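You operate a simulated robot arm through the tools that you are given. There is no shell and no other tool. Be economical: measure what you need, move in short steps, check, and stop when the job is done.

You are at the controls of a simulated two-armed robot. One attempt, no reset.

Task
Grip the collar in the vice and back its tight screw off.
Fine: open the vice again and lay the collar in the orange tray.

The check looks at the end state, three seconds after you hand in, the way a careful person would. Anything else that was tipped, shoved, dropped, spilled or broken makes it a failure.

Robot
Two 7-joint arms with three-finger grippers on one trunk, on a base that drives. Base frame: it is fixed to the floor where the robot stands at the start and does not move with it; the origin is under the middle of the robot, x ahead of it, y to its left, z up; the surface under the hand at the start is at about z = 0.86. Units: m, degrees, N and s.
The left shoulder is at the start at [0.03, 0.124, 1.008], the right one opposite. With the tool pointing down near the work surface each hand reaches from about 0.1 to 0.78 m from the robot's upright axis, wherever it stands, measured 20 degrees to its own side. Places, roughly: orange tray [0.3, -0.5, 0.9]; thumb screw of the collar [0.5, -0.1, 0.9]; vice jaw [0.5, 0, 0.9]; vice wheel [0.4, 0, 0.9]. Payload 2.2 kg a hand.
Tool frame (each hand has its own): the origin (TCP) lies between the finger pads and is the grasp point; the fingertips stand 0.028 m ahead of it; z points along the fingers, y is the line along which they close. Largest opening 0.102 m; the body of the gripper starts 0.071 m behind the TCP.
Orientation is told as [roll, pitch, yaw] about the base's x, y, z axes, in that order, counted from this pose: with the fingers straight down and closing along the base's y, the tool's x points along the base's -x, its y along +y and its z along -z.

Tools
- The arms move only by the tool nudge_tool. It takes "left_deltas", "right_deltas" or both (then of equal length, played together; a hand with none holds still); each is a list of rows, each a list of 7 numbers: the shift along the tool's x, y, z in m, then the turn, a rotation vector about the tool's x, y, z in degrees, then the closure, from 0 (fully open) to 1 (shut). In form: [[tx, ty, tz, ax, ay, az, fingers], ...]. A call has 1 to 8 rows; each row shifts and turns the commanded pose from where the row before left it, along the tool's axes as they then stand. Each row takes 0.2 s and may step no farther than 0.05 m and 8.6 degrees from the row before; otherwise, or with a gripper value out of range, the whole call is refused. A pose out of reach is approached as far as the arm can. The call stops where the force on the tool passes 40 N (or 10 N more than at its start, if that is more) or the arm is blocked; 0.2 s more then pass. The fingers move at their own pace and stop on an object; they squeeze with about 40 N. The grip force told is the motor's: it shows also when the fingers shut on nothing. Time passes only in rows, and 0.2 s behind the last, so rows that do not move let the fingers close. It gives the time, the measured TCP pose, the force on the tool (base axes), the opening and the grip force at its end, in the units of the frame above (readings bear some noise), with the torque about the TCP (base axes, N m) and any sound that the robot's microphone picked up, and new pictures: "pictures" is both (left out), scene, wrist or none (wrist: the cameras of the hands that moved).
- Cameras (640 x 400 px; columns grow to the right, rows downward): "scene" is now at [0.0341, -0.0368, 1.7203]; the picture's right is [-0.50, -0.86, 0.00], its down [-0.69, 0.40, -0.60] and it looks along [0.51, -0.30, -0.80] (base axes); focal length 274 px, centre (320, 200). "left" rides on the left gripper at [0.072, 0.038, -0.086] in its tool frame; the picture's right is [-0.46, 0.89, 0.00], its down [-0.60, -0.32, -0.73] and it looks along [-0.65, -0.34, 0.68] (tool axes); focal length 256 px, centre (320, 200). "right" rides on the right gripper at [0.069, 0.044, -0.086] in its tool frame; the picture's right is [-0.53, 0.85, 0.00], its down [-0.58, -0.36, -0.73] and it looks along [-0.62, -0.39, 0.68] (tool axes); focal length 256 px, centre (320, 200). There is no depth. A picture from a camera that has moved, and an enlarged one, comes with that camera's place and axes in the base frame and with its lens.
- lift_body(by): slides the trunk up (or, below 0, down) by that many m; the arms and the scene camera ride with it, the base frame stays. It gives what a move gives, with no picture.
- drive_base(legs): drives the robot by 1 to 6 legs, each [ahead, left, turn to the left] in m, m and degrees, along the robot's own axes; the way and the turn of a leg run together, so that a leg with both is an arc; at most 1.5 m and 180 degrees a leg. The arms and the cameras ride along, it lands a little off, and it stops where it bumps. It gives what a move gives, and a new picture of the scene camera.
- pan_tilt(pan, tilt): turns the head with the scene camera to pan (to the left, within 143 degrees either way) and tilt (down, from -29 to 69), counted from straight ahead of the robot. It gives what a move gives, and a new picture of the scene camera.
- inspect(camera, box): a new picture of the part [left, top, right, bottom] of that camera's present view, enlarged. The clock stands still meanwhile.
- job_done(): hands the job in; it is judged then, once.

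Work in short steps. Places have to be worked out from the pictures, the camera data and where the tool is seen: move nearer, look again, correct. Check each grasp and each placing, and mend what went wrong. You have 120 turns and 260 pictures in all, those below and enlarged ones among them. Open the grippers and draw the arms clear of the work before you hand the job in, unless the task says otherwise; then end with one line.

The tools are called after "Emit:" as a command line: name --argument value ..., lists and objects as JSON in quotes. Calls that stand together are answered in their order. nudge_tool: Moves the arms, as the interface text tells. Its arguments: {"type":"object","properties":{"left_deltas":{"type":"array"},"right_deltas":{"type":"array"},"pictures":{"type":"string","enum":["both","scene","wrist","none"]}},"required":[]} The other tools are called the same way: lift_body (by) slides the trunk up or down; drive_base (legs) drives the base; pan_tilt (pan, tilt) turns the head that bears the scene camera; inspect (camera, box) takes an enlarged picture of a part of a camera's view; job_done () hands the job in.

At the start:

```text
t: 0.0
left_ee_pos: [0.4926, 0.0451, 1.2182]
left_tool_rot: [0.0, 0.0, 0.0]
left_contact_force: [0.1, -0.9, 0.2]
left_moment: [0.03, -0.02, 0.01]
left_opening: 0.1019
left_gripper_force: 0.0
right_ee_pos: [0.4499, -0.3568, 1.2549]
right_tool_rot: [0.1, 0.0, 0.0]
right_contact_force: [-0.2, -0.5, 0.1]
right_moment: [0.02, 0.02, 0.01]
right_opening: 0.102
right_gripper_force: 0.1
trunk travel left (down, up): [-0.25, 0.29]
robot x, y, heading: [-0.0005, 0.0003, -0.3]
head pan, tilt: [-30.3, 53.4]
```

scene: 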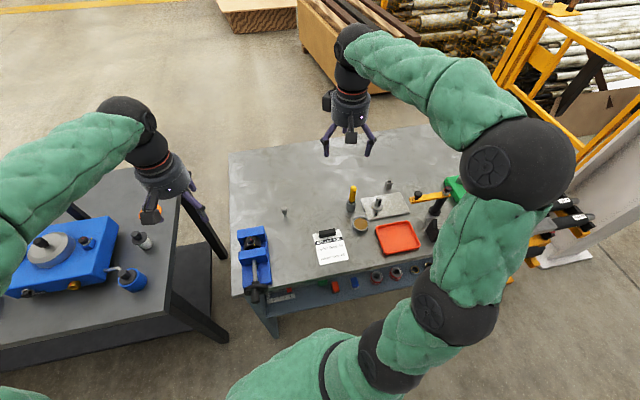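
right: 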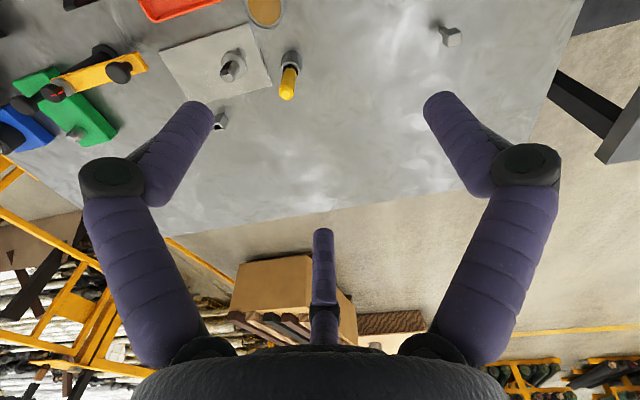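
left: 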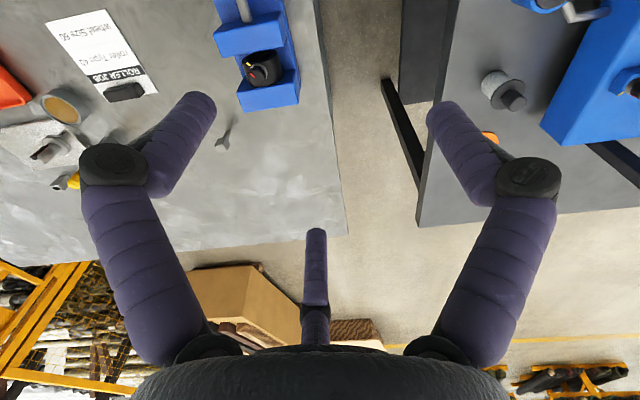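

The scene shows the vice at about (253,258), a small object at (284,212), a job card and the tray. I enlarge these to identify the collar and read the card.

Emit:
inspect --camera "scene" --box '[220, 190, 360, 310]'

Emit:
inspect --camera "left" --box '[180, 0, 340, 160]'

Emit:
inspect --camera "scene" --box '[330, 170, 470, 290]'

```text
3.33 times, centred on (290, 250) of scene
camera zoom: at [0.0341, -0.0368, 1.7203], right [-0.5, -0.86, 0.0], down [-0.69, 0.4, -0.6], along [0.51, -0.3, -0.8], focal length 912 px, centre (420, 33)
```

zoom: 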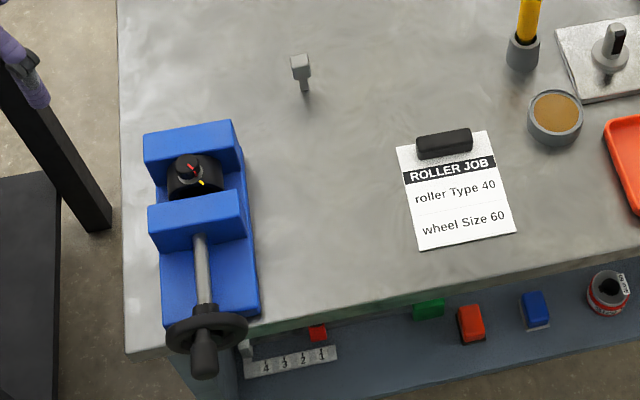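

```text
2.50 times, centred on (260, 80) of left
camera zoom: at [0.4195, 0.0823, 1.3035], right [0.46, 0.89, 0.0], down [0.6, -0.32, 0.73], along [0.65, -0.34, -0.68], focal length 640 px, centre (470, 500)
```

zoom: 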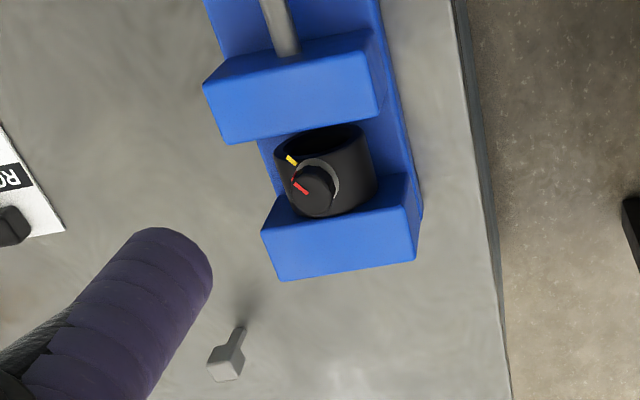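

```text
3.33 times, centred on (400, 230) of scene
camera zoom: at [0.0341, -0.0368, 1.7203], right [-0.5, -0.86, 0.0], down [-0.69, 0.4, -0.6], along [0.51, -0.3, -0.8], focal length 912 px, centre (53, 100)
```

zoom: 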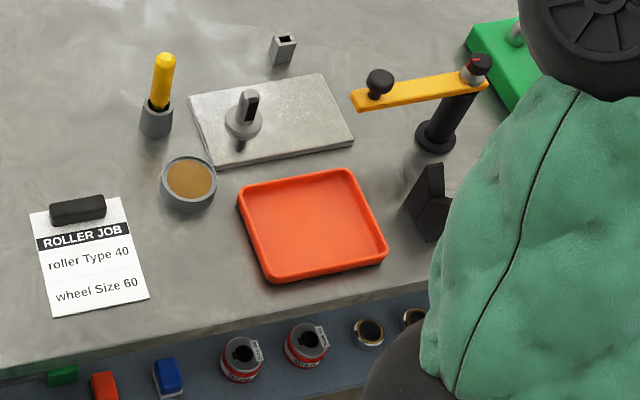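

The collar is the black ring between the jaws at about [0.51,-0.055,0.92], with a black knob carrying a red mark. The card is for another job. I lower the left hand for a nearer look at the vice and knob.

Emit:
nudge_tool --left_deltas '[[0.03, -0.01, 0.038, 0, 0, 0, 0], [0.03, -0.01, 0.038, 0, 0, 0, 0], [0.02, -0.01, 0.034, 0, 0, 0, 0]]' --pictures "wrist"

Emit:
inspect --camera "left" --box '[180, 40, 440, 240]'

```text
t: 0.8
left_ee_pos: [0.4123, 0.0145, 1.109]
left_tool_rot: [0.0, 0.0, 0.0]
left_contact_force: [-0.7, -0.6, -0.1]
left_moment: [0.05, 0.02, 0.01]
left_opening: 0.1018
left_gripper_force: 0.0
right_ee_pos: [0.4496, -0.3571, 1.2551]
right_tool_rot: [-0.1, 0.0, 0.0]
right_contact_force: [-0.1, 0.1, -0.1]
right_moment: [0.0, -0.01, -0.01]
right_opening: 0.1019
right_gripper_force: 0.1
trunk travel left (down, up): [-0.25, 0.29]
robot x, y, heading: [0.0012, -0.0019, 0.1]
head pan, tilt: [-30.3, 53.4]
camera left: at [0.3403, 0.0513, 1.1942], right [0.47, 0.89, 0.0], down [0.6, -0.32, 0.73], along [0.65, -0.34, -0.68], focal length 256 px, centre (320, 200)
```

left: 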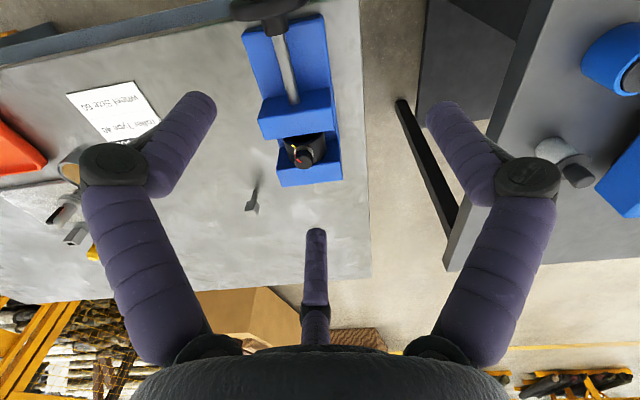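

```text
2.00 times, centred on (310, 140) of left
camera zoom: at [0.3403, 0.0513, 1.1942], right [0.47, 0.89, 0.0], down [0.6, -0.32, 0.73], along [0.65, -0.34, -0.68], focal length 512 px, centre (340, 320)
```

zoom: 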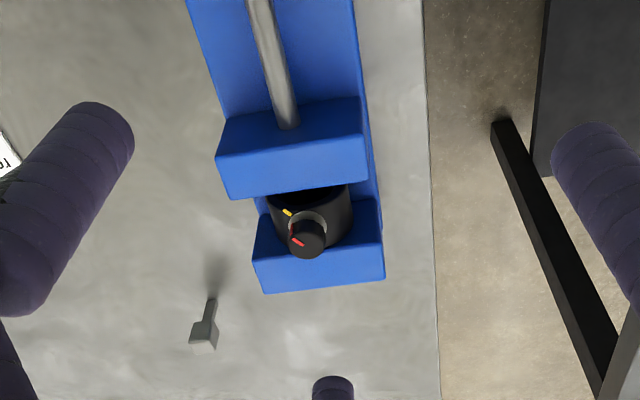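

I need a finer look at the collar's pose, so I enlarge both cameras strongly.

Emit:
inspect --camera "scene" --box '[240, 220, 280, 250]'

Emit:
inspect --camera "left" --box '[270, 110, 350, 190]'

Emit:
inspect --camera "scene" --box '[230, 250, 310, 310]'

```text
13.33 times, centred on (260, 235) of scene
camera zoom: at [0.034, -0.0374, 1.7203], right [-0.5, -0.86, 0.0], down [-0.69, 0.41, -0.6], along [0.51, -0.3, -0.8], focal length 3647 px, centre (1120, -267)
```

zoom: 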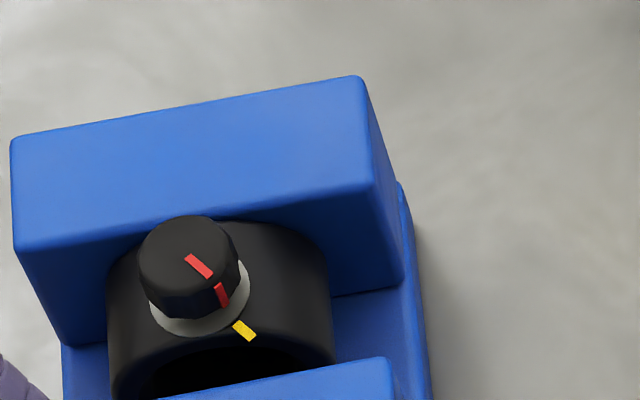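

```text
5.00 times, centred on (310, 150) of left
camera zoom: at [0.3403, 0.0513, 1.1942], right [0.47, 0.89, 0.0], down [0.6, -0.32, 0.73], along [0.65, -0.34, -0.68], focal length 1280 px, centre (370, 450)
```

zoom: 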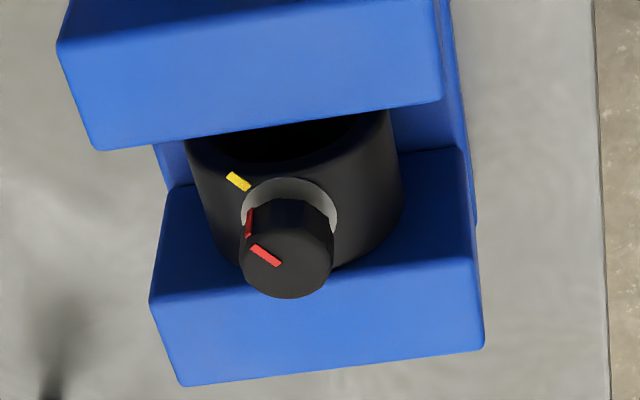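

```text
6.67 times, centred on (270, 280) of scene
camera zoom: at [0.034, -0.0374, 1.7203], right [-0.5, -0.86, 0.0], down [-0.69, 0.41, -0.6], along [0.51, -0.3, -0.8], focal length 1824 px, centre (653, -333)
```

zoom: 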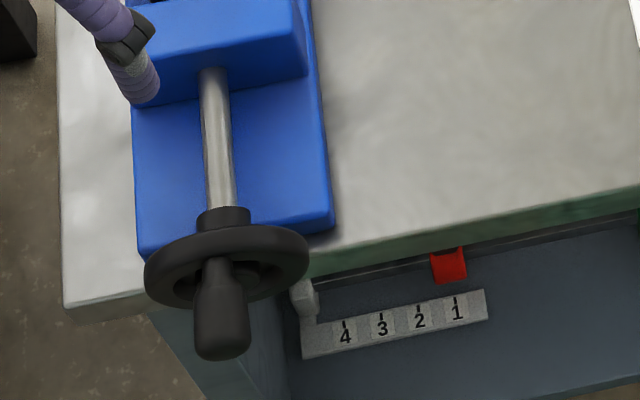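

The collar's axis lies along x between the jaws and its knob points up (turns about vertical). The wheel has a crank handle facing the robot. I bring the left hand back toward the robot so its camera looks at the wheel.

Emit:
nudge_tool --left_deltas '[[0.04, 0, 0.0, 0, 0, 0, 0], [0.04, 0, 0.02, 0, 0, 0, 0], [0.04, 0, 0.03, 0, 0, 0, 0], [0.02, 0, 0.03, 0, 0, 0, 0]]' --pictures "both"

Emit:
inspect --camera "left" --box '[220, 60, 420, 220]'

```text
t: 1.8
left_ee_pos: [0.273, 0.0154, 1.0291]
left_tool_rot: [0.0, 0.0, 0.0]
left_contact_force: [0.4, 0.2, -1.6]
left_moment: [-0.02, 0.04, -0.01]
left_opening: 0.102
left_gripper_force: 0.1
right_ee_pos: [0.4495, -0.3567, 1.2544]
right_tool_rot: [0.0, -0.1, 0.0]
right_contact_force: [0.2, 0.2, -0.6]
right_moment: [0.0, 0.02, 0.01]
right_opening: 0.1021
right_gripper_force: 0.1
trunk travel left (down, up): [-0.25, 0.29]
robot x, y, heading: [0.0009, 0.0029, -0.2]
head pan, tilt: [-30.3, 53.4]
camera scene: at [0.0346, -0.0369, 1.7203], right [-0.5, -0.86, 0.0], down [-0.69, 0.4, -0.6], along [0.51, -0.3, -0.8], focal length 274 px, centre (320, 200)
camera left: at [0.2007, 0.0517, 1.1145], right [0.46, 0.89, 0.0], down [0.6, -0.32, 0.73], along [0.65, -0.34, -0.68], focal length 256 px, centre (320, 200)
```

scene: 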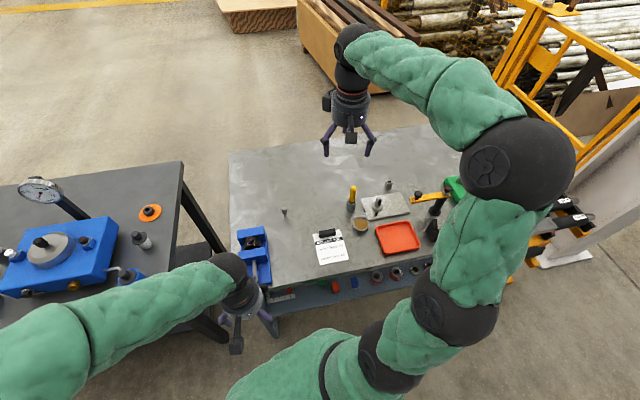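
left: 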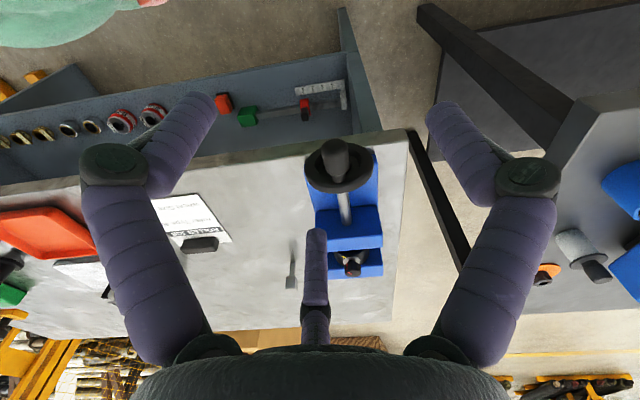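

```text
2.50 times, centred on (320, 140) of left
camera zoom: at [0.2007, 0.0517, 1.1145], right [0.46, 0.89, 0.0], down [0.6, -0.32, 0.73], along [0.65, -0.34, -0.68], focal length 640 px, centre (320, 350)
```

zoom: 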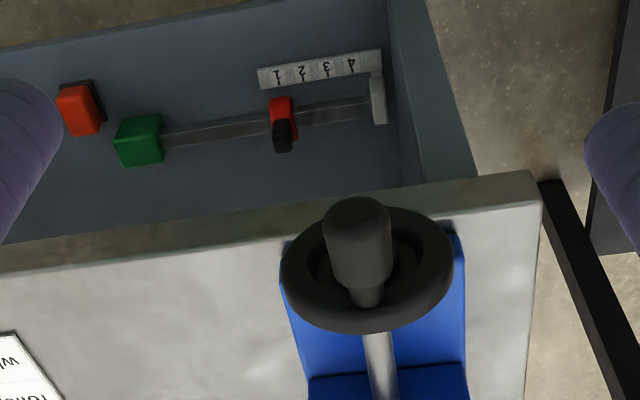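

Triangulating: the vice axis is yawed about -18°, and the crank handle (pointing at the robot) is near [0.34,0.0,0.925] at the top of the wheel. I yaw the left hand to match and move it above the handle.

Emit:
nudge_tool --left_deltas '[[0, 0, 0, 0, 0, 6, 0], [0, 0, 0, 0, 0, 6, 0], [0, 0, 0, 0, 0, 6, 0], [-0.033, 0.003, 0, 0, 0, 0, 0], [-0.033, 0.003, 0.015, 0, 0, 0, 0]]' --pictures "wrist"

Emit:
inspect --camera "left" --box '[220, 120, 420, 280]'

Emit:
inspect --camera "scene" --box '[200, 240, 320, 340]'

```text
t: 3.0
left_ee_pos: [0.3379, -0.0021, 1.0124]
left_tool_rot: [0.0, 0.0, -17.9]
left_contact_force: [0.3, -0.6, 0.0]
left_moment: [0.02, 0.01, 0.02]
left_opening: 0.1021
left_gripper_force: 0.1
right_ee_pos: [0.451, -0.3583, 1.2547]
right_tool_rot: [0.0, 0.2, 0.0]
right_contact_force: [0.0, 0.0, 0.5]
right_moment: [0.03, 0.04, 0.01]
right_opening: 0.1023
right_gripper_force: 0.2
trunk travel left (down, up): [-0.25, 0.29]
robot x, y, heading: [0.0038, -0.0028, 0.1]
head pan, tilt: [-30.3, 53.4]
camera left: at [0.2812, 0.0561, 1.0977], right [0.72, 0.7, 0.0], down [0.48, -0.49, 0.73], along [0.51, -0.52, -0.68], focal length 256 px, centre (320, 200)
```

left: 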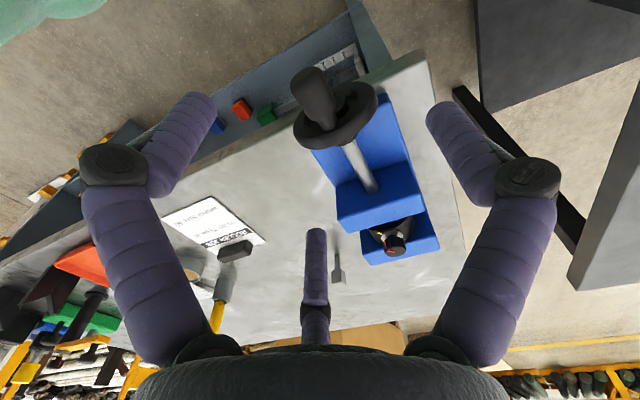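

```text
2.50 times, centred on (320, 200) of left
camera zoom: at [0.2812, 0.0561, 1.0977], right [0.72, 0.7, 0.0], down [0.48, -0.49, 0.73], along [0.51, -0.52, -0.68], focal length 640 px, centre (320, 200)
```

zoom: 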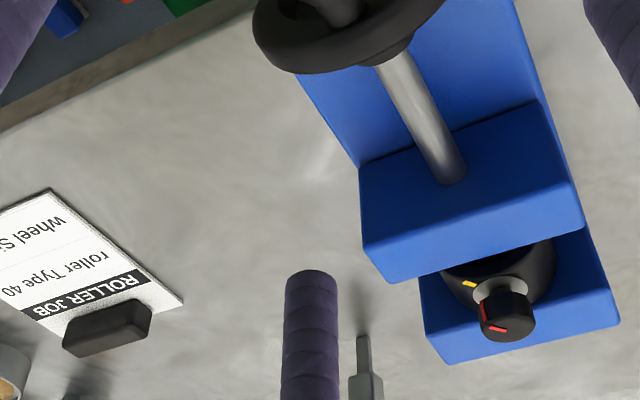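

```text
4.00 times, centred on (260, 290) of scene
camera zoom: at [0.0352, -0.0372, 1.7203], right [-0.5, -0.86, 0.0], down [-0.69, 0.4, -0.6], along [0.51, -0.3, -0.8], focal length 1094 px, centre (560, -160)
```

zoom: 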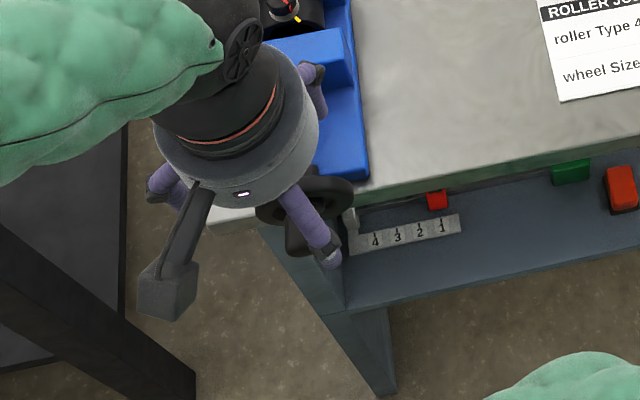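

There seems to be a third finger-like part in the wrist view; I check how it moves by partially closing the left hand in free air.

Emit:
nudge_tool --left_deltas '[[0, 0, 0, 0, 0, 0, 0.6], [0, 0, 0, 0, 0, 0, 0.6], [0, 0, 0, 0, 0, 0, 0.6]]' --pictures "wrist"

Emit:
inspect --camera "scene" --box '[200, 240, 320, 340]'

```text
t: 3.8
left_ee_pos: [0.3368, -0.002, 1.0122]
left_tool_rot: [-0.1, -0.1, -18.0]
left_contact_force: [0.5, 0.6, -0.3]
left_moment: [-0.01, -0.03, 0.01]
left_opening: 0.0408
left_gripper_force: 0.0
right_ee_pos: [0.4509, -0.3571, 1.2557]
right_tool_rot: [0.0, 0.0, -0.1]
right_contact_force: [-0.8, 0.1, 0.0]
right_moment: [-0.04, 0.03, 0.05]
right_opening: 0.1019
right_gripper_force: 0.1
trunk travel left (down, up): [-0.25, 0.29]
robot x, y, heading: [0.0007, 0.0003, -0.0]
head pan, tilt: [-30.3, 53.4]
camera left: at [0.2803, 0.0563, 1.0978], right [0.72, 0.7, 0.0], down [0.48, -0.49, 0.73], along [0.51, -0.52, -0.68], focal length 256 px, centre (320, 200)
```

left: 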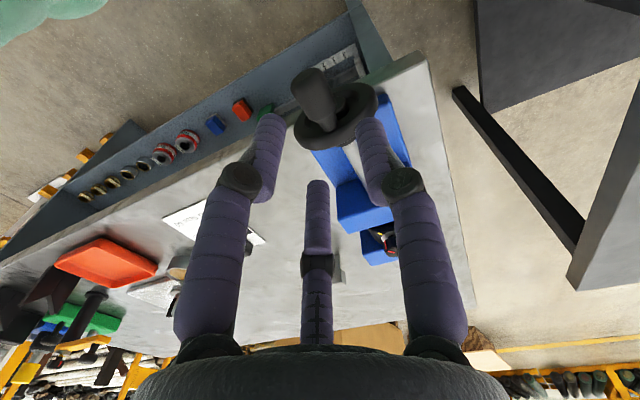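

```text
4.00 times, centred on (260, 290) of scene
camera zoom: at [0.0343, -0.0369, 1.7203], right [-0.5, -0.86, 0.0], down [-0.69, 0.4, -0.6], along [0.51, -0.3, -0.8], focal length 1094 px, centre (560, -160)
```

zoom: 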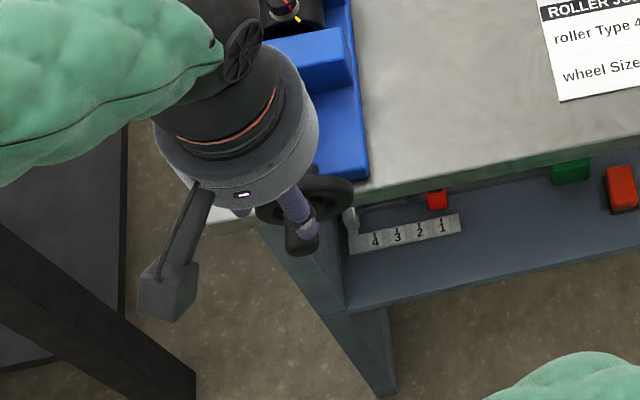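

The third part moves with the fingers; the stated collision shape is two-fingered, so I lower carefully over the handle (judged at [0.343,-0.006,0.925]) and watch the force.

Emit:
nudge_tool --left_deltas '[[0, 0, 0, 0, 0, 0, 0.4], [-0.002, -0.002, 0.03, 0, 0, 0, 0.4], [0, 0, 0.03, 0, 0, 0, 0.4], [0, 0, 0.025, 0, 0, 0, 0.4]]' --pictures "wrist"

Emit:
inspect --camera "scene" --box '[200, 240, 320, 340]'

Emit:
inspect --camera "left" --box '[240, 120, 400, 240]'

```text
t: 5.0
left_ee_pos: [0.3494, -0.0115, 0.9378]
left_tool_rot: [-0.7, -2.0, -17.9]
left_contact_force: [14.5, -13.1, 13.6]
left_moment: [-0.23, -0.14, -0.03]
left_opening: 0.0866
left_gripper_force: 13.2
right_ee_pos: [0.4508, -0.3577, 1.2556]
right_tool_rot: [0.0, -0.1, 0.0]
right_contact_force: [-1.0, 0.9, 0.1]
right_moment: [-0.02, -0.02, 0.0]
right_opening: 0.1018
right_gripper_force: 0.0
trunk travel left (down, up): [-0.25, 0.29]
robot x, y, heading: [-0.0, -0.0027, -0.0]
head pan, tilt: [-30.3, 53.4]
stopped in row 4 (left hand): the force on the tool passed its limit at 41 N (the readings are from after the stop); the commanded pose is now the measured one
camera left: at [0.2894, 0.0481, 1.0199], right [0.71, 0.7, 0.01], down [0.45, -0.47, 0.76], along [0.53, -0.54, -0.66], focal length 256 px, centre (320, 200)
```

left: 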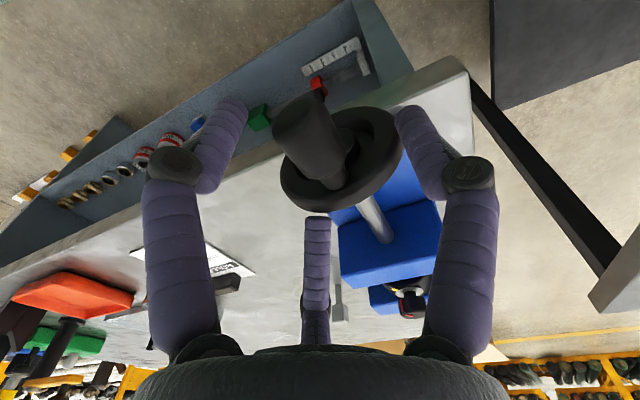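

```text
4.00 times, centred on (260, 290) of scene
camera zoom: at [0.0337, -0.038, 1.7203], right [-0.51, -0.86, 0.0], down [-0.69, 0.41, -0.6], along [0.51, -0.3, -0.8], focal length 1094 px, centre (560, -160)
```

zoom: 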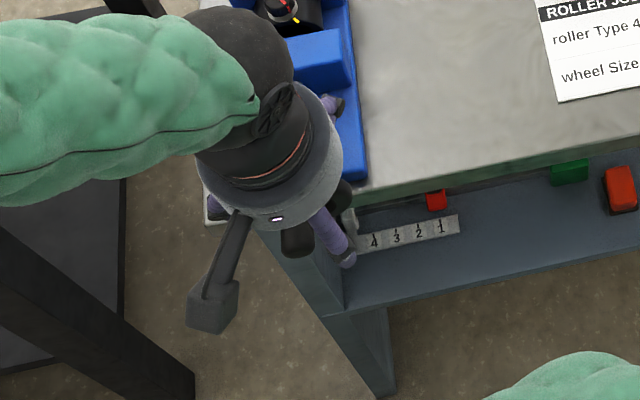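

```text
3.33 times, centred on (320, 180) of left
camera zoom: at [0.2894, 0.0481, 1.0199], right [0.71, 0.7, 0.01], down [0.45, -0.47, 0.76], along [0.53, -0.54, -0.66], focal length 853 px, centre (320, 267)
```

zoom: 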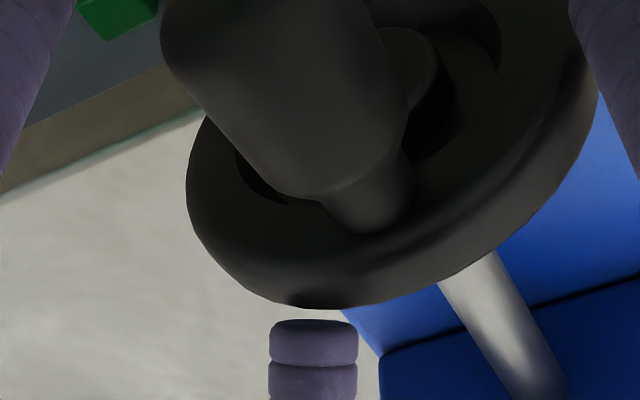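

The front (third) finger evidently met the wheel rim, so the top-down grip doesn't suit this handle. I'll rise, back the base off by 0.25 m and grip the handle end-on with the hand pointing forward.

Emit:
nudge_tool --left_deltas '[[0, 0, -0.03, 0, 0, 0, 0], [0, 0, -0.04, 0, 0, 0, 0], [0, 0, -0.04, 0, 0, 0, 0]]' --pictures "none"

Emit:
drive_base --legs '[[-0.25, 0, 0]]'

```text
t: 5.8
left_ee_pos: [0.3411, -0.004, 1.0449]
left_tool_rot: [-0.2, -0.9, -18.1]
left_contact_force: [0.5, 0.2, -0.4]
left_moment: [0.01, -0.02, 0.01]
left_opening: 0.102
left_gripper_force: 0.2
right_ee_pos: [0.4496, -0.3585, 1.2549]
right_tool_rot: [0.0, 0.0, -0.1]
right_contact_force: [0.6, 0.9, 0.6]
right_moment: [-0.04, 0.0, 0.0]
right_opening: 0.1021
right_gripper_force: 0.0
trunk travel left (down, up): [-0.25, 0.29]
robot x, y, heading: [0.0031, -0.0034, 0.2]
head pan, tilt: [-30.3, 53.4]
```

```text
t: 7.6
left_ee_pos: [0.0877, -0.0039, 1.0438]
left_tool_rot: [-0.3, -1.1, -17.8]
left_contact_force: [-0.4, 0.7, 0.6]
left_moment: [0.0, -0.03, -0.01]
left_opening: 0.1018
left_gripper_force: 0.1
right_ee_pos: [0.1966, -0.3564, 1.2548]
right_tool_rot: [0.0, -0.1, 0.1]
right_contact_force: [-1.0, 0.3, 0.4]
right_moment: [0.0, -0.01, 0.0]
right_opening: 0.102
right_gripper_force: 0.1
trunk travel left (down, up): [-0.25, 0.29]
robot x, y, heading: [-0.2503, 0.002, 0.0]
head pan, tilt: [-30.3, 53.4]
camera scene: at [-0.2205, -0.0375, 1.7204], right [-0.5, -0.86, 0.0], down [-0.69, 0.4, -0.6], along [0.52, -0.3, -0.8], focal length 274 px, centre (320, 200)
```

scene: 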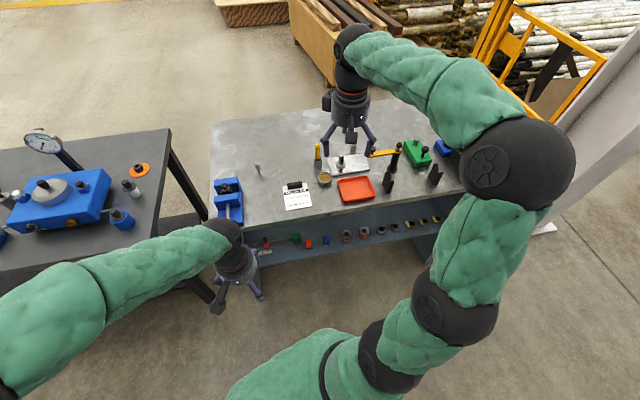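

Base is back 0.25 m. Now I move the left hand forward a bit and pitch it up to point forward.

Emit:
nudge_tool --left_deltas '[[-0.05, 0, 0, 0, 0, 0, 0], [-0.05, 0, 0, 0, 0, 0, 0], [0, 0, 0, 0, -8, 0, 0], [0, 0, 0, 0, -8, 0, 0], [0, 0, 0, 0, -8, 0, 0], [0, 0, 0, 0, -8, 0, 0], [0, 0, 0, 0, -8, 0, 0], [0, 0, 0, 0, -8, 0, 0]]' --pictures "none"

Emit:
nudge_tool --left_deltas '[[0, 0, 0, 0, -8, 0, 0], [0, 0, 0, 0, -8, 0, 0], [0, 0, 0, 0, -8, 0, 0], [0, 0, 0, 0, -8, 0, 0], [0, 0, 0, 0, -8, 0, 0], [0, 0, 0, 0, 0, 0, 0]]' --pictures "both"

```text
t: 9.4
left_ee_pos: [0.1843, -0.0347, 1.0457]
left_tool_rot: [-0.6, -49.0, -17.3]
left_contact_force: [-0.4, 0.0, 0.1]
left_moment: [-0.03, -0.01, 0.02]
left_opening: 0.1018
left_gripper_force: 0.1
right_ee_pos: [0.1977, -0.3556, 1.2554]
right_tool_rot: [0.0, -0.1, 0.1]
right_contact_force: [0.0, -0.5, 0.3]
right_moment: [0.0, -0.02, 0.02]
right_opening: 0.1022
right_gripper_force: 0.0
trunk travel left (down, up): [-0.25, 0.29]
robot x, y, heading: [-0.2537, -0.0023, -0.1]
head pan, tilt: [-30.3, 53.4]
```

```text
t: 10.8
left_ee_pos: [0.1748, -0.0478, 1.0507]
left_tool_rot: [-21.7, -88.9, 4.2]
left_contact_force: [0.4, 0.4, 0.0]
left_moment: [0.01, 0.0, 0.0]
left_opening: 0.1019
left_gripper_force: 0.0
left hand out of reach, approached as far as the arm can: row 5
right_ee_pos: [0.1972, -0.3552, 1.2541]
right_tool_rot: [0.0, 0.1, 0.1]
right_contact_force: [-0.1, 0.0, -0.1]
right_moment: [-0.02, -0.05, -0.02]
right_opening: 0.1021
right_gripper_force: 0.0
trunk travel left (down, up): [-0.25, 0.29]
robot x, y, heading: [-0.2495, -0.0004, 0.0]
head pan, tilt: [-30.3, 53.4]
camera scene: at [-0.2192, -0.0367, 1.7204], right [-0.5, -0.86, 0.0], down [-0.69, 0.4, -0.6], along [0.52, -0.3, -0.8], focal length 274 px, centre (320, 200)
camera left: at [0.1026, 0.0132, 0.9796], right [0.28, 0.85, 0.46], down [-0.78, -0.08, 0.62], along [0.56, -0.53, 0.64], focal length 256 px, centre (320, 200)
```

scene: 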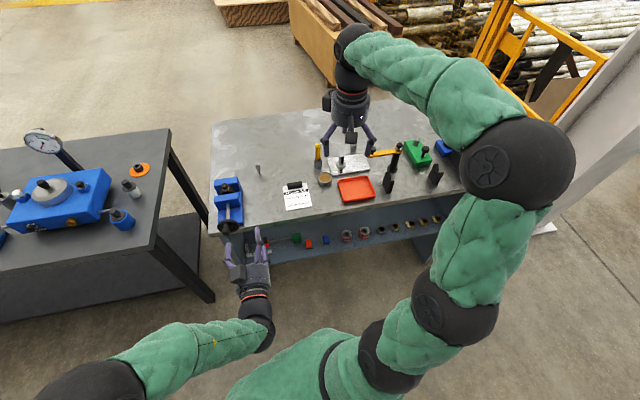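
left: 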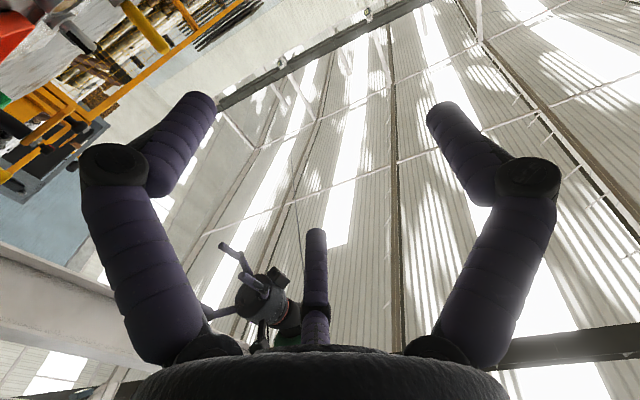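

The left hand now points forward along the vice axis. I move it to a pre-grasp in front of the handle, about [0.25,0.026,0.924].

Emit:
nudge_tool --left_deltas '[[0.0318, 0.0233, 0.0123, 0, 0, 0, 0], [0.0318, 0.0233, 0.0123, 0, 0, 0, 0], [0.0318, 0.0233, 0.0123, 0, 0, 0, 0], [0.0318, 0.0233, 0.0123, 0, 0, 0, 0], [0, 0, 0, 0, 0, 0, 0]]' --pictures "both"

Emit:
inspect --camera "scene" --box '[180, 160, 300, 260]'

```text
t: 12.0
left_ee_pos: [0.1824, -0.0825, 0.9648]
left_tool_rot: [-16.1, -88.6, -0.8]
left_contact_force: [0.0, -0.4, -0.1]
left_moment: [-0.01, 0.05, 0.03]
left_opening: 0.1016
left_gripper_force: 0.0
left hand out of reach, approached as far as the arm can: row 1, 2, 3, 4
right_ee_pos: [0.1972, -0.3562, 1.2553]
right_tool_rot: [0.0, 0.0, 0.2]
right_contact_force: [-0.2, -0.2, 0.2]
right_moment: [-0.04, 0.01, -0.03]
right_opening: 0.1022
right_gripper_force: 0.1
trunk travel left (down, up): [-0.25, 0.29]
robot x, y, heading: [-0.2536, 0.0013, 0.1]
head pan, tilt: [-30.3, 53.4]
camera scene: at [-0.2193, -0.0372, 1.7204], right [-0.5, -0.86, 0.0], down [-0.69, 0.4, -0.6], along [0.52, -0.3, -0.8], focal length 274 px, centre (320, 200)
camera left: at [0.1102, -0.0224, 0.8928], right [0.27, 0.85, 0.46], down [-0.78, -0.09, 0.62], along [0.57, -0.53, 0.63], focal length 256 px, centre (320, 200)
```

scene: 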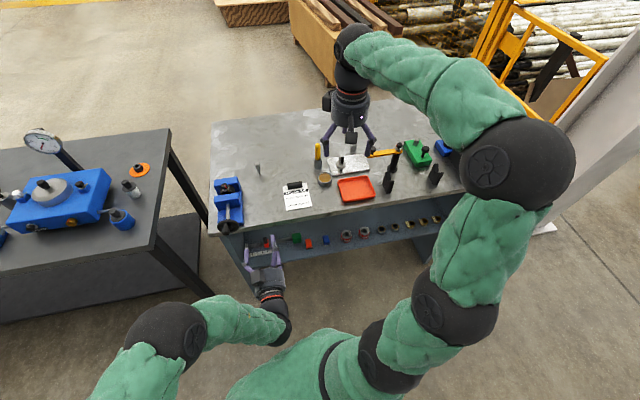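
left: 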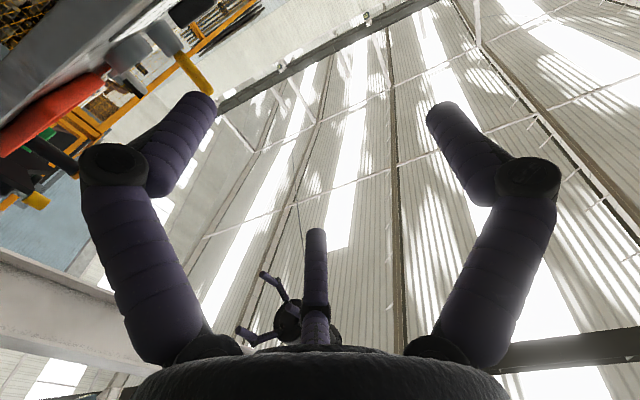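

```text
4.00 times, centred on (240, 210) of scene
camera zoom: at [-0.2193, -0.0372, 1.7204], right [-0.5, -0.86, 0.0], down [-0.69, 0.4, -0.6], along [0.52, -0.3, -0.8], focal length 1094 px, centre (640, 160)
```

zoom: 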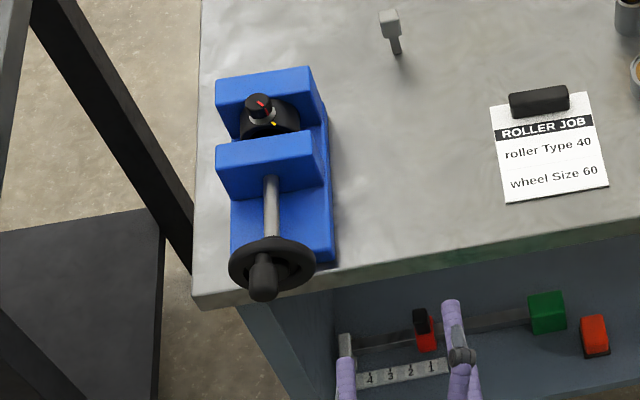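

The arm is too folded and crossing over. I reposition the base farther back and turn it 18° right, so the left shoulder faces along the vice axis.

Emit:
drive_base --legs '[[-0.14, 0.03, 0], [0, 0, -18]]'

```text
t: 14.4
left_ee_pos: [-0.0063, -0.1834, 0.9643]
left_tool_rot: [-14.6, -88.7, -20.4]
left_contact_force: [-1.0, 0.2, -0.4]
left_moment: [0.02, 0.01, -0.01]
left_opening: 0.102
left_gripper_force: 0.0
right_ee_pos: [-0.0767, -0.4494, 1.2549]
right_tool_rot: [0.1, 0.0, -17.8]
right_contact_force: [-0.2, 0.0, -0.5]
right_moment: [0.01, 0.01, -0.02]
right_opening: 0.102
right_gripper_force: 0.1
trunk travel left (down, up): [-0.25, 0.29]
robot x, y, heading: [-0.3958, 0.0277, -17.8]
head pan, tilt: [-30.3, 53.4]
camera scene: at [-0.3757, -0.0167, 1.7203], right [-0.74, -0.67, 0.0], down [-0.54, 0.6, -0.6], along [0.4, -0.44, -0.8], focal length 274 px, centre (320, 200)
```

scene: 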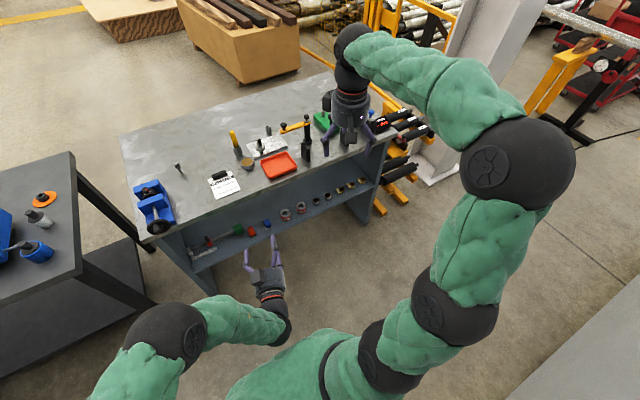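

Robot is now at heading -18°. I turn the left hand back to yaw -18° and move it toward the pre-grasp point.

Emit:
nudge_tool --left_deltas '[[0, 0, 0, -5.8, 0, 0, 0], [0, 0, 0, -5.8, 0, 0, 0], [0, 0, 0, -5.8, 0, 0, 0], [0.006, 0.0395, 0.026, 0, 0, 0, 0], [0.006, 0.0395, 0.026, 0, 0, 0, 0], [0.006, 0.0395, 0.026, 0, 0, 0, 0], [0.006, 0.0395, 0.026, 0, 0, 0, 0]]' --pictures "none"

```text
t: 16.0
left_ee_pos: [0.1205, -0.0965, 0.9532]
left_tool_rot: [5.0, -88.1, -21.5]
left_contact_force: [-0.1, 0.1, -0.3]
left_moment: [-0.01, -0.06, 0.0]
left_opening: 0.1019
left_gripper_force: 0.1
left hand out of reach, approached as far as the arm can: row 7
right_ee_pos: [-0.0767, -0.4498, 1.2546]
right_tool_rot: [0.0, 0.0, -17.8]
right_contact_force: [-0.7, -0.3, 0.1]
right_moment: [0.02, -0.01, 0.04]
right_opening: 0.102
right_gripper_force: 0.0
trunk travel left (down, up): [-0.25, 0.29]
robot x, y, heading: [-0.3957, 0.0298, -17.8]
head pan, tilt: [-30.3, 53.4]
```

The limit seems to be the wrist bend; the hand needs to be more ahead/inward relative to the robot. I slide the base 0.19 m to its left (the left table is well ahead of that).

Emit:
drive_base --legs '[[0, 0.2, 0]]'

```text
t: 17.6
left_ee_pos: [0.1819, 0.0906, 0.9542]
left_tool_rot: [0.5, -88.2, -17.3]
left_contact_force: [0.4, -0.2, -0.3]
left_moment: [0.01, -0.02, -0.01]
left_opening: 0.1022
left_gripper_force: 0.0
right_ee_pos: [-0.0167, -0.2593, 1.2546]
right_tool_rot: [0.0, 0.0, -18.0]
right_contact_force: [0.7, 0.3, -0.1]
right_moment: [-0.07, 0.01, -0.02]
right_opening: 0.1017
right_gripper_force: 0.1
trunk travel left (down, up): [-0.25, 0.29]
robot x, y, heading: [-0.338, 0.2186, -17.9]
head pan, tilt: [-30.3, 53.4]
camera scene: at [-0.3137, 0.174, 1.7204], right [-0.75, -0.66, 0.0], down [-0.53, 0.6, -0.6], along [0.4, -0.45, -0.8], focal length 274 px, centre (320, 200)
```

scene: 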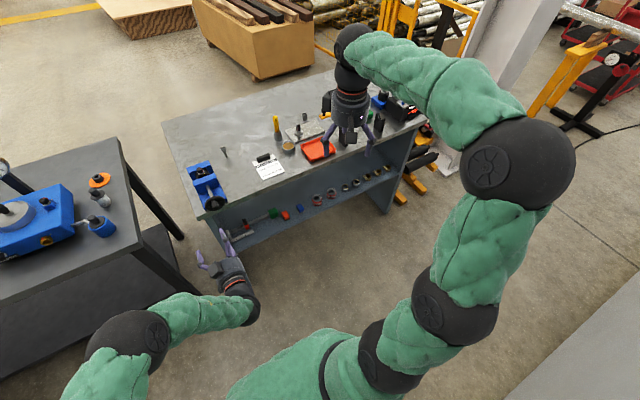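

Now I step the left hand to the pre-grasp point and look.

Emit:
nudge_tool --left_deltas '[[0.01, -0.014, 0.02, 0, 0, 0, 0], [0.01, -0.014, 0.02, 0, 0, 0, 0], [0.01, -0.014, 0.02, 0, 0, 0, 0], [0, 0, 0, 0, 0, 0, 0]]' --pictures "none"

Emit:
inspect --camera "scene" --box '[170, 150, 290, 290]'

```text
t: 18.6
left_ee_pos: [0.2239, 0.032, 0.9228]
left_tool_rot: [2.2, -88.3, -18.9]
left_contact_force: [-0.1, 0.1, -0.7]
left_moment: [0.0, 0.01, -0.01]
left_opening: 0.1019
left_gripper_force: 0.0
right_ee_pos: [-0.018, -0.2603, 1.2552]
right_tool_rot: [0.1, 0.0, -18.0]
right_contact_force: [-0.1, -0.5, -0.5]
right_moment: [0.01, 0.0, -0.01]
right_opening: 0.1018
right_gripper_force: 0.1
trunk travel left (down, up): [-0.25, 0.29]
robot x, y, heading: [-0.3373, 0.2136, -18.2]
head pan, tilt: [-30.3, 53.4]
```

```text
2.86 times, centred on (230, 220) of scene
camera zoom: at [-0.3149, 0.173, 1.7204], right [-0.75, -0.66, 0.0], down [-0.53, 0.6, -0.6], along [0.4, -0.45, -0.8], focal length 782 px, centre (577, 143)
```

zoom: 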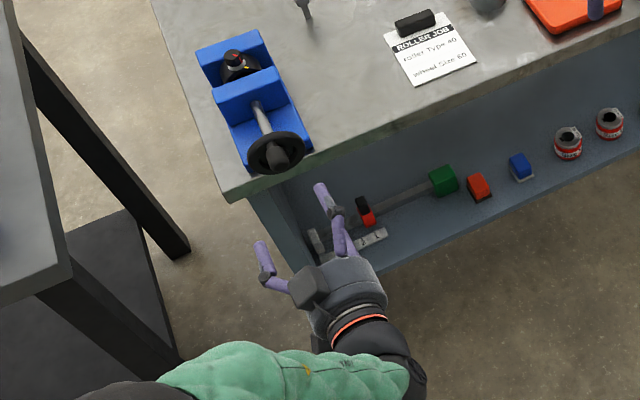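

I centre the head on the wheel to get an undistorted check view for the approach.

Emit:
pan_tilt --pan 3 --tilt 52

Emit:
inspect --camera "scene" --box '[270, 150, 370, 250]'

```text
t: 19.6
left_ee_pos: [0.226, 0.0334, 0.9234]
left_tool_rot: [2.7, -88.3, -19.4]
left_contact_force: [0.6, -0.3, -0.4]
left_moment: [-0.02, 0.06, 0.01]
left_opening: 0.102
left_gripper_force: 0.1
right_ee_pos: [-0.0184, -0.2604, 1.2541]
right_tool_rot: [0.0, 0.0, -18.0]
right_contact_force: [0.0, 0.3, 0.2]
right_moment: [-0.01, 0.02, 0.0]
right_opening: 0.102
right_gripper_force: 0.1
trunk travel left (down, up): [-0.25, 0.29]
robot x, y, heading: [-0.3356, 0.2152, -18.0]
head pan, tilt: [3.0, 52.0]
camera scene: at [-0.2907, 0.2077, 1.7222], right [-0.26, -0.97, 0.0], down [-0.76, 0.21, -0.62], along [0.59, -0.16, -0.79], focal length 274 px, centre (320, 200)
```

scene: 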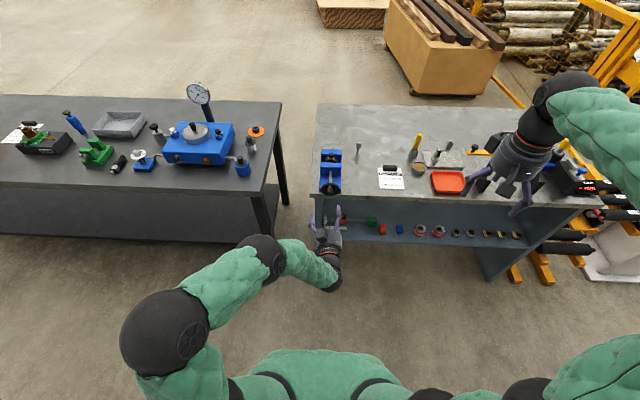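

```text
4.00 times, centred on (320, 200) of scene
camera zoom: at [-0.2907, 0.2077, 1.7222], right [-0.26, -0.97, 0.0], down [-0.76, 0.21, -0.62], along [0.59, -0.16, -0.79], focal length 1094 px, centre (320, 200)
```

zoom: 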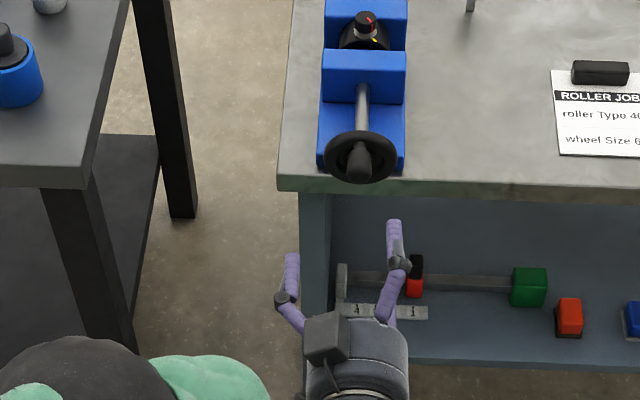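

I zoom on the hand to understand which finger is which.

Emit:
inspect --camera "scene" --box '[300, 200, 350, 260]'

Emit:
inspect --camera "left" --box '[0, 0, 640, 400]'

```text
6.67 times, centred on (325, 230) of scene
camera zoom: at [-0.2907, 0.2077, 1.7222], right [-0.26, -0.97, 0.0], down [-0.76, 0.21, -0.62], along [0.59, -0.16, -0.79], focal length 1824 px, centre (287, 0)
```

zoom: 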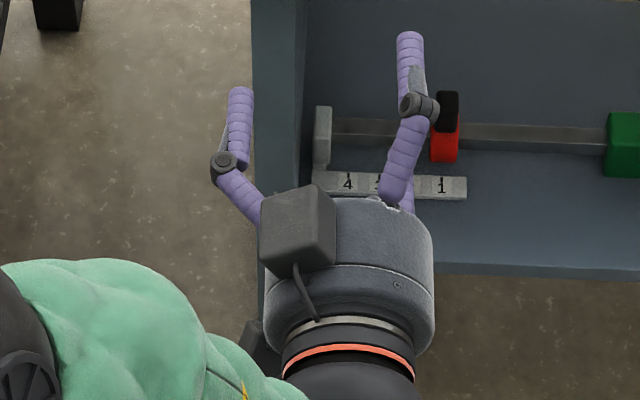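

```text
1.00 times, centred on (320, 200) of left (not enlarged: the box is as wide or as high as the picture)
camera zoom: at [0.152, 0.0936, 0.8522], right [0.27, 0.84, 0.47], down [-0.77, -0.1, 0.63], along [0.57, -0.53, 0.63], focal length 256 px, centre (320, 200)
```

zoom: 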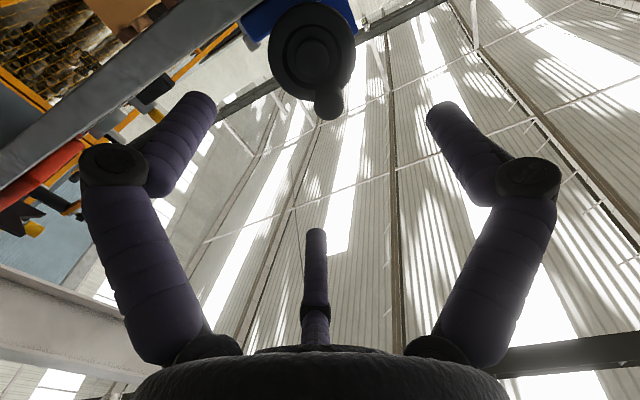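

The wheel centre is at about z 0.904, and the handle axis at about [0.331,0.0,0.935]; the hand is in line but 12 mm low. I raise it and advance so the fingertips end just before the wheel.

Emit:
nudge_tool --left_deltas '[[-0.012, 0, 0, 0, 0, 0, 0], [0, 0, 0.035, 0, 0, 0, 0], [0, 0, 0.035, 0, 0, 0, 0], [0, 0, 0.028, 0, 0, 0, 0], [0, 0, 0, 0, 0, 0, 0]]' --pictures "wrist"

Emit:
inspect --camera "scene" --box '[300, 160, 360, 220]'

```text
t: 20.8
left_ee_pos: [0.3217, 0.0051, 0.9315]
left_tool_rot: [3.5, -88.2, -20.1]
left_contact_force: [0.2, -0.3, 0.3]
left_moment: [0.0, -0.01, -0.01]
left_opening: 0.1019
left_gripper_force: 0.0
right_ee_pos: [-0.0173, -0.2608, 1.2535]
right_tool_rot: [0.0, 0.0, -18.1]
right_contact_force: [0.2, -0.5, 0.7]
right_moment: [-0.02, 0.02, 0.02]
right_opening: 0.102
right_gripper_force: 0.0
trunk travel left (down, up): [-0.25, 0.29]
robot x, y, heading: [-0.3369, 0.2194, -18.0]
head pan, tilt: [3.0, 52.0]
camera left: at [0.2473, 0.0655, 0.8609], right [0.27, 0.84, 0.47], down [-0.77, -0.1, 0.63], along [0.57, -0.53, 0.63], focal length 256 px, centre (320, 200)
```

left: 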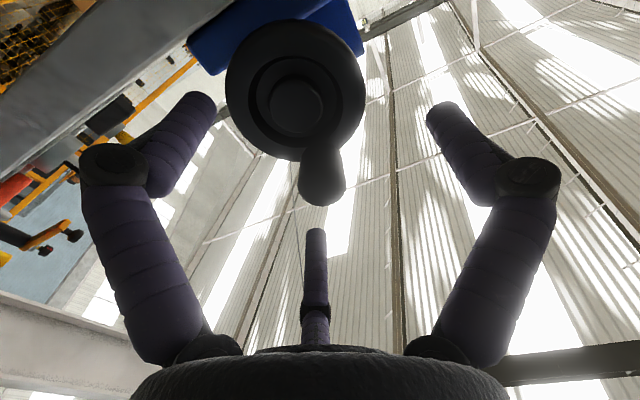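

```text
6.67 times, centred on (330, 190) of scene
camera zoom: at [-0.2908, 0.2078, 1.7222], right [-0.26, -0.97, 0.0], down [-0.76, 0.2, -0.62], along [0.59, -0.16, -0.79], focal length 1824 px, centre (253, 267)
```

zoom: 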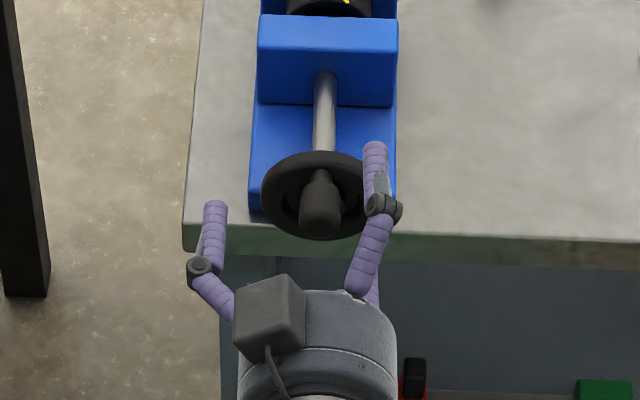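

The TCP is on the handle's line with the handle tip about at the TCP. I advance 6 mm more and close on the handle.

Emit:
nudge_tool --left_deltas '[[0, 0, 0.006, 0, 0, 0, 0], [0, 0, 0, 0, 0, 0, 0.6], [0, 0, 0, 0, 0, 0, 1], [0, 0, 0, 0, 0, 0, 1], [0, 0, 0, 0, 0, 0, 1], [0, 0, 0, 0, 0, 0, 1]]' --pictures "wrist"

Emit:
inspect --camera "scene" --box '[300, 160, 360, 220]'

```text
t: 22.2
left_ee_pos: [0.3274, 0.0028, 0.9343]
left_tool_rot: [2.7, -88.5, -19.2]
left_contact_force: [1.5, -2.9, 12.6]
left_moment: [-0.14, -0.21, -0.23]
left_opening: 0.0223
left_gripper_force: 45.4
right_ee_pos: [-0.018, -0.2605, 1.254]
right_tool_rot: [0.0, 0.0, -18.1]
right_contact_force: [-0.9, -0.1, 0.1]
right_moment: [-0.03, -0.02, -0.01]
right_opening: 0.102
right_gripper_force: 0.0
trunk travel left (down, up): [-0.25, 0.29]
robot x, y, heading: [-0.3336, 0.2219, -18.0]
head pan, tilt: [3.0, 52.0]
camera left: at [0.2531, 0.0632, 0.8635], right [0.27, 0.84, 0.47], down [-0.78, -0.1, 0.62], along [0.57, -0.53, 0.63], focal length 256 px, centre (320, 200)
```

left: 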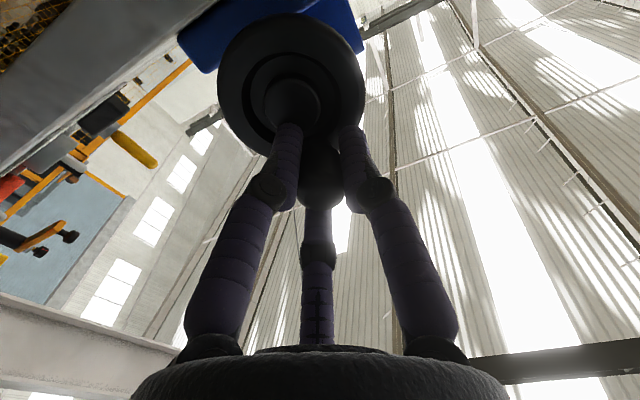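

```text
6.67 times, centred on (330, 190) of scene
camera zoom: at [-0.2919, 0.2079, 1.7223], right [-0.26, -0.97, 0.0], down [-0.76, 0.2, -0.62], along [0.59, -0.16, -0.79], focal length 1824 px, centre (253, 267)
```

zoom: 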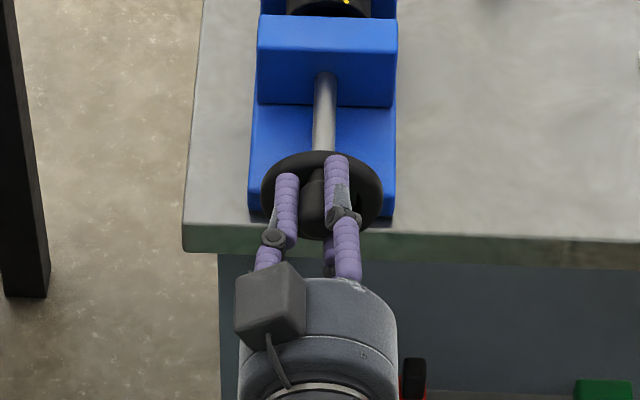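

The handle is firmly held (opening 22 mm). I crank clockwise (tighten): first 45° around the wheel centre, radius about 31 mm, and check the jaw.

Emit:
nudge_tool --left_deltas '[[0.001, -0.008, 0, 0, 0, 0, 1], [0.0031, -0.0075, 0, 0, 0, 0, 1], [0.0049, -0.0064, 0, 0, 0, 0, 1], [0, 0, 0, 0, 0, 0, 1]]' --pictures "none"

Emit:
inspect --camera "scene" --box '[295, 140, 365, 210]'

```text
t: 23.2
left_ee_pos: [0.3185, -0.0189, 0.9229]
left_tool_rot: [2.8, -88.3, -19.7]
left_contact_force: [7.5, -2.5, 13.5]
left_moment: [0.16, -0.44, -0.18]
left_opening: 0.022
left_gripper_force: 45.0
right_ee_pos: [-0.0187, -0.2604, 1.2543]
right_tool_rot: [0.1, 0.0, -18.1]
right_contact_force: [-0.8, 0.5, -0.1]
right_moment: [0.02, 0.02, -0.01]
right_opening: 0.1021
right_gripper_force: 0.1
trunk travel left (down, up): [-0.25, 0.29]
robot x, y, heading: [-0.334, 0.2163, -17.9]
head pan, tilt: [3.0, 52.0]
```

```text
5.71 times, centred on (330, 175) of scene
camera zoom: at [-0.2912, 0.2079, 1.7222], right [-0.26, -0.97, 0.0], down [-0.76, 0.2, -0.62], along [0.59, -0.16, -0.79], focal length 1563 px, centre (263, 343)
```

zoom: 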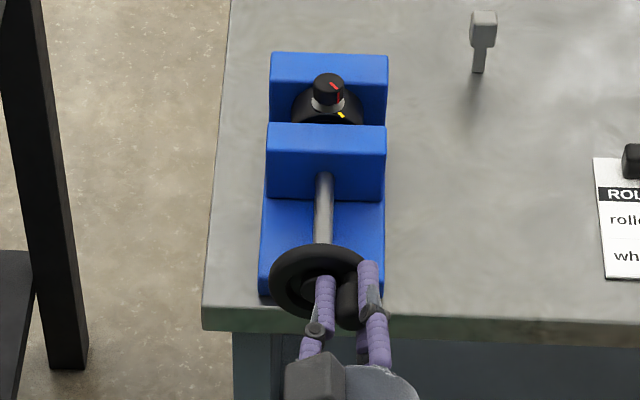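

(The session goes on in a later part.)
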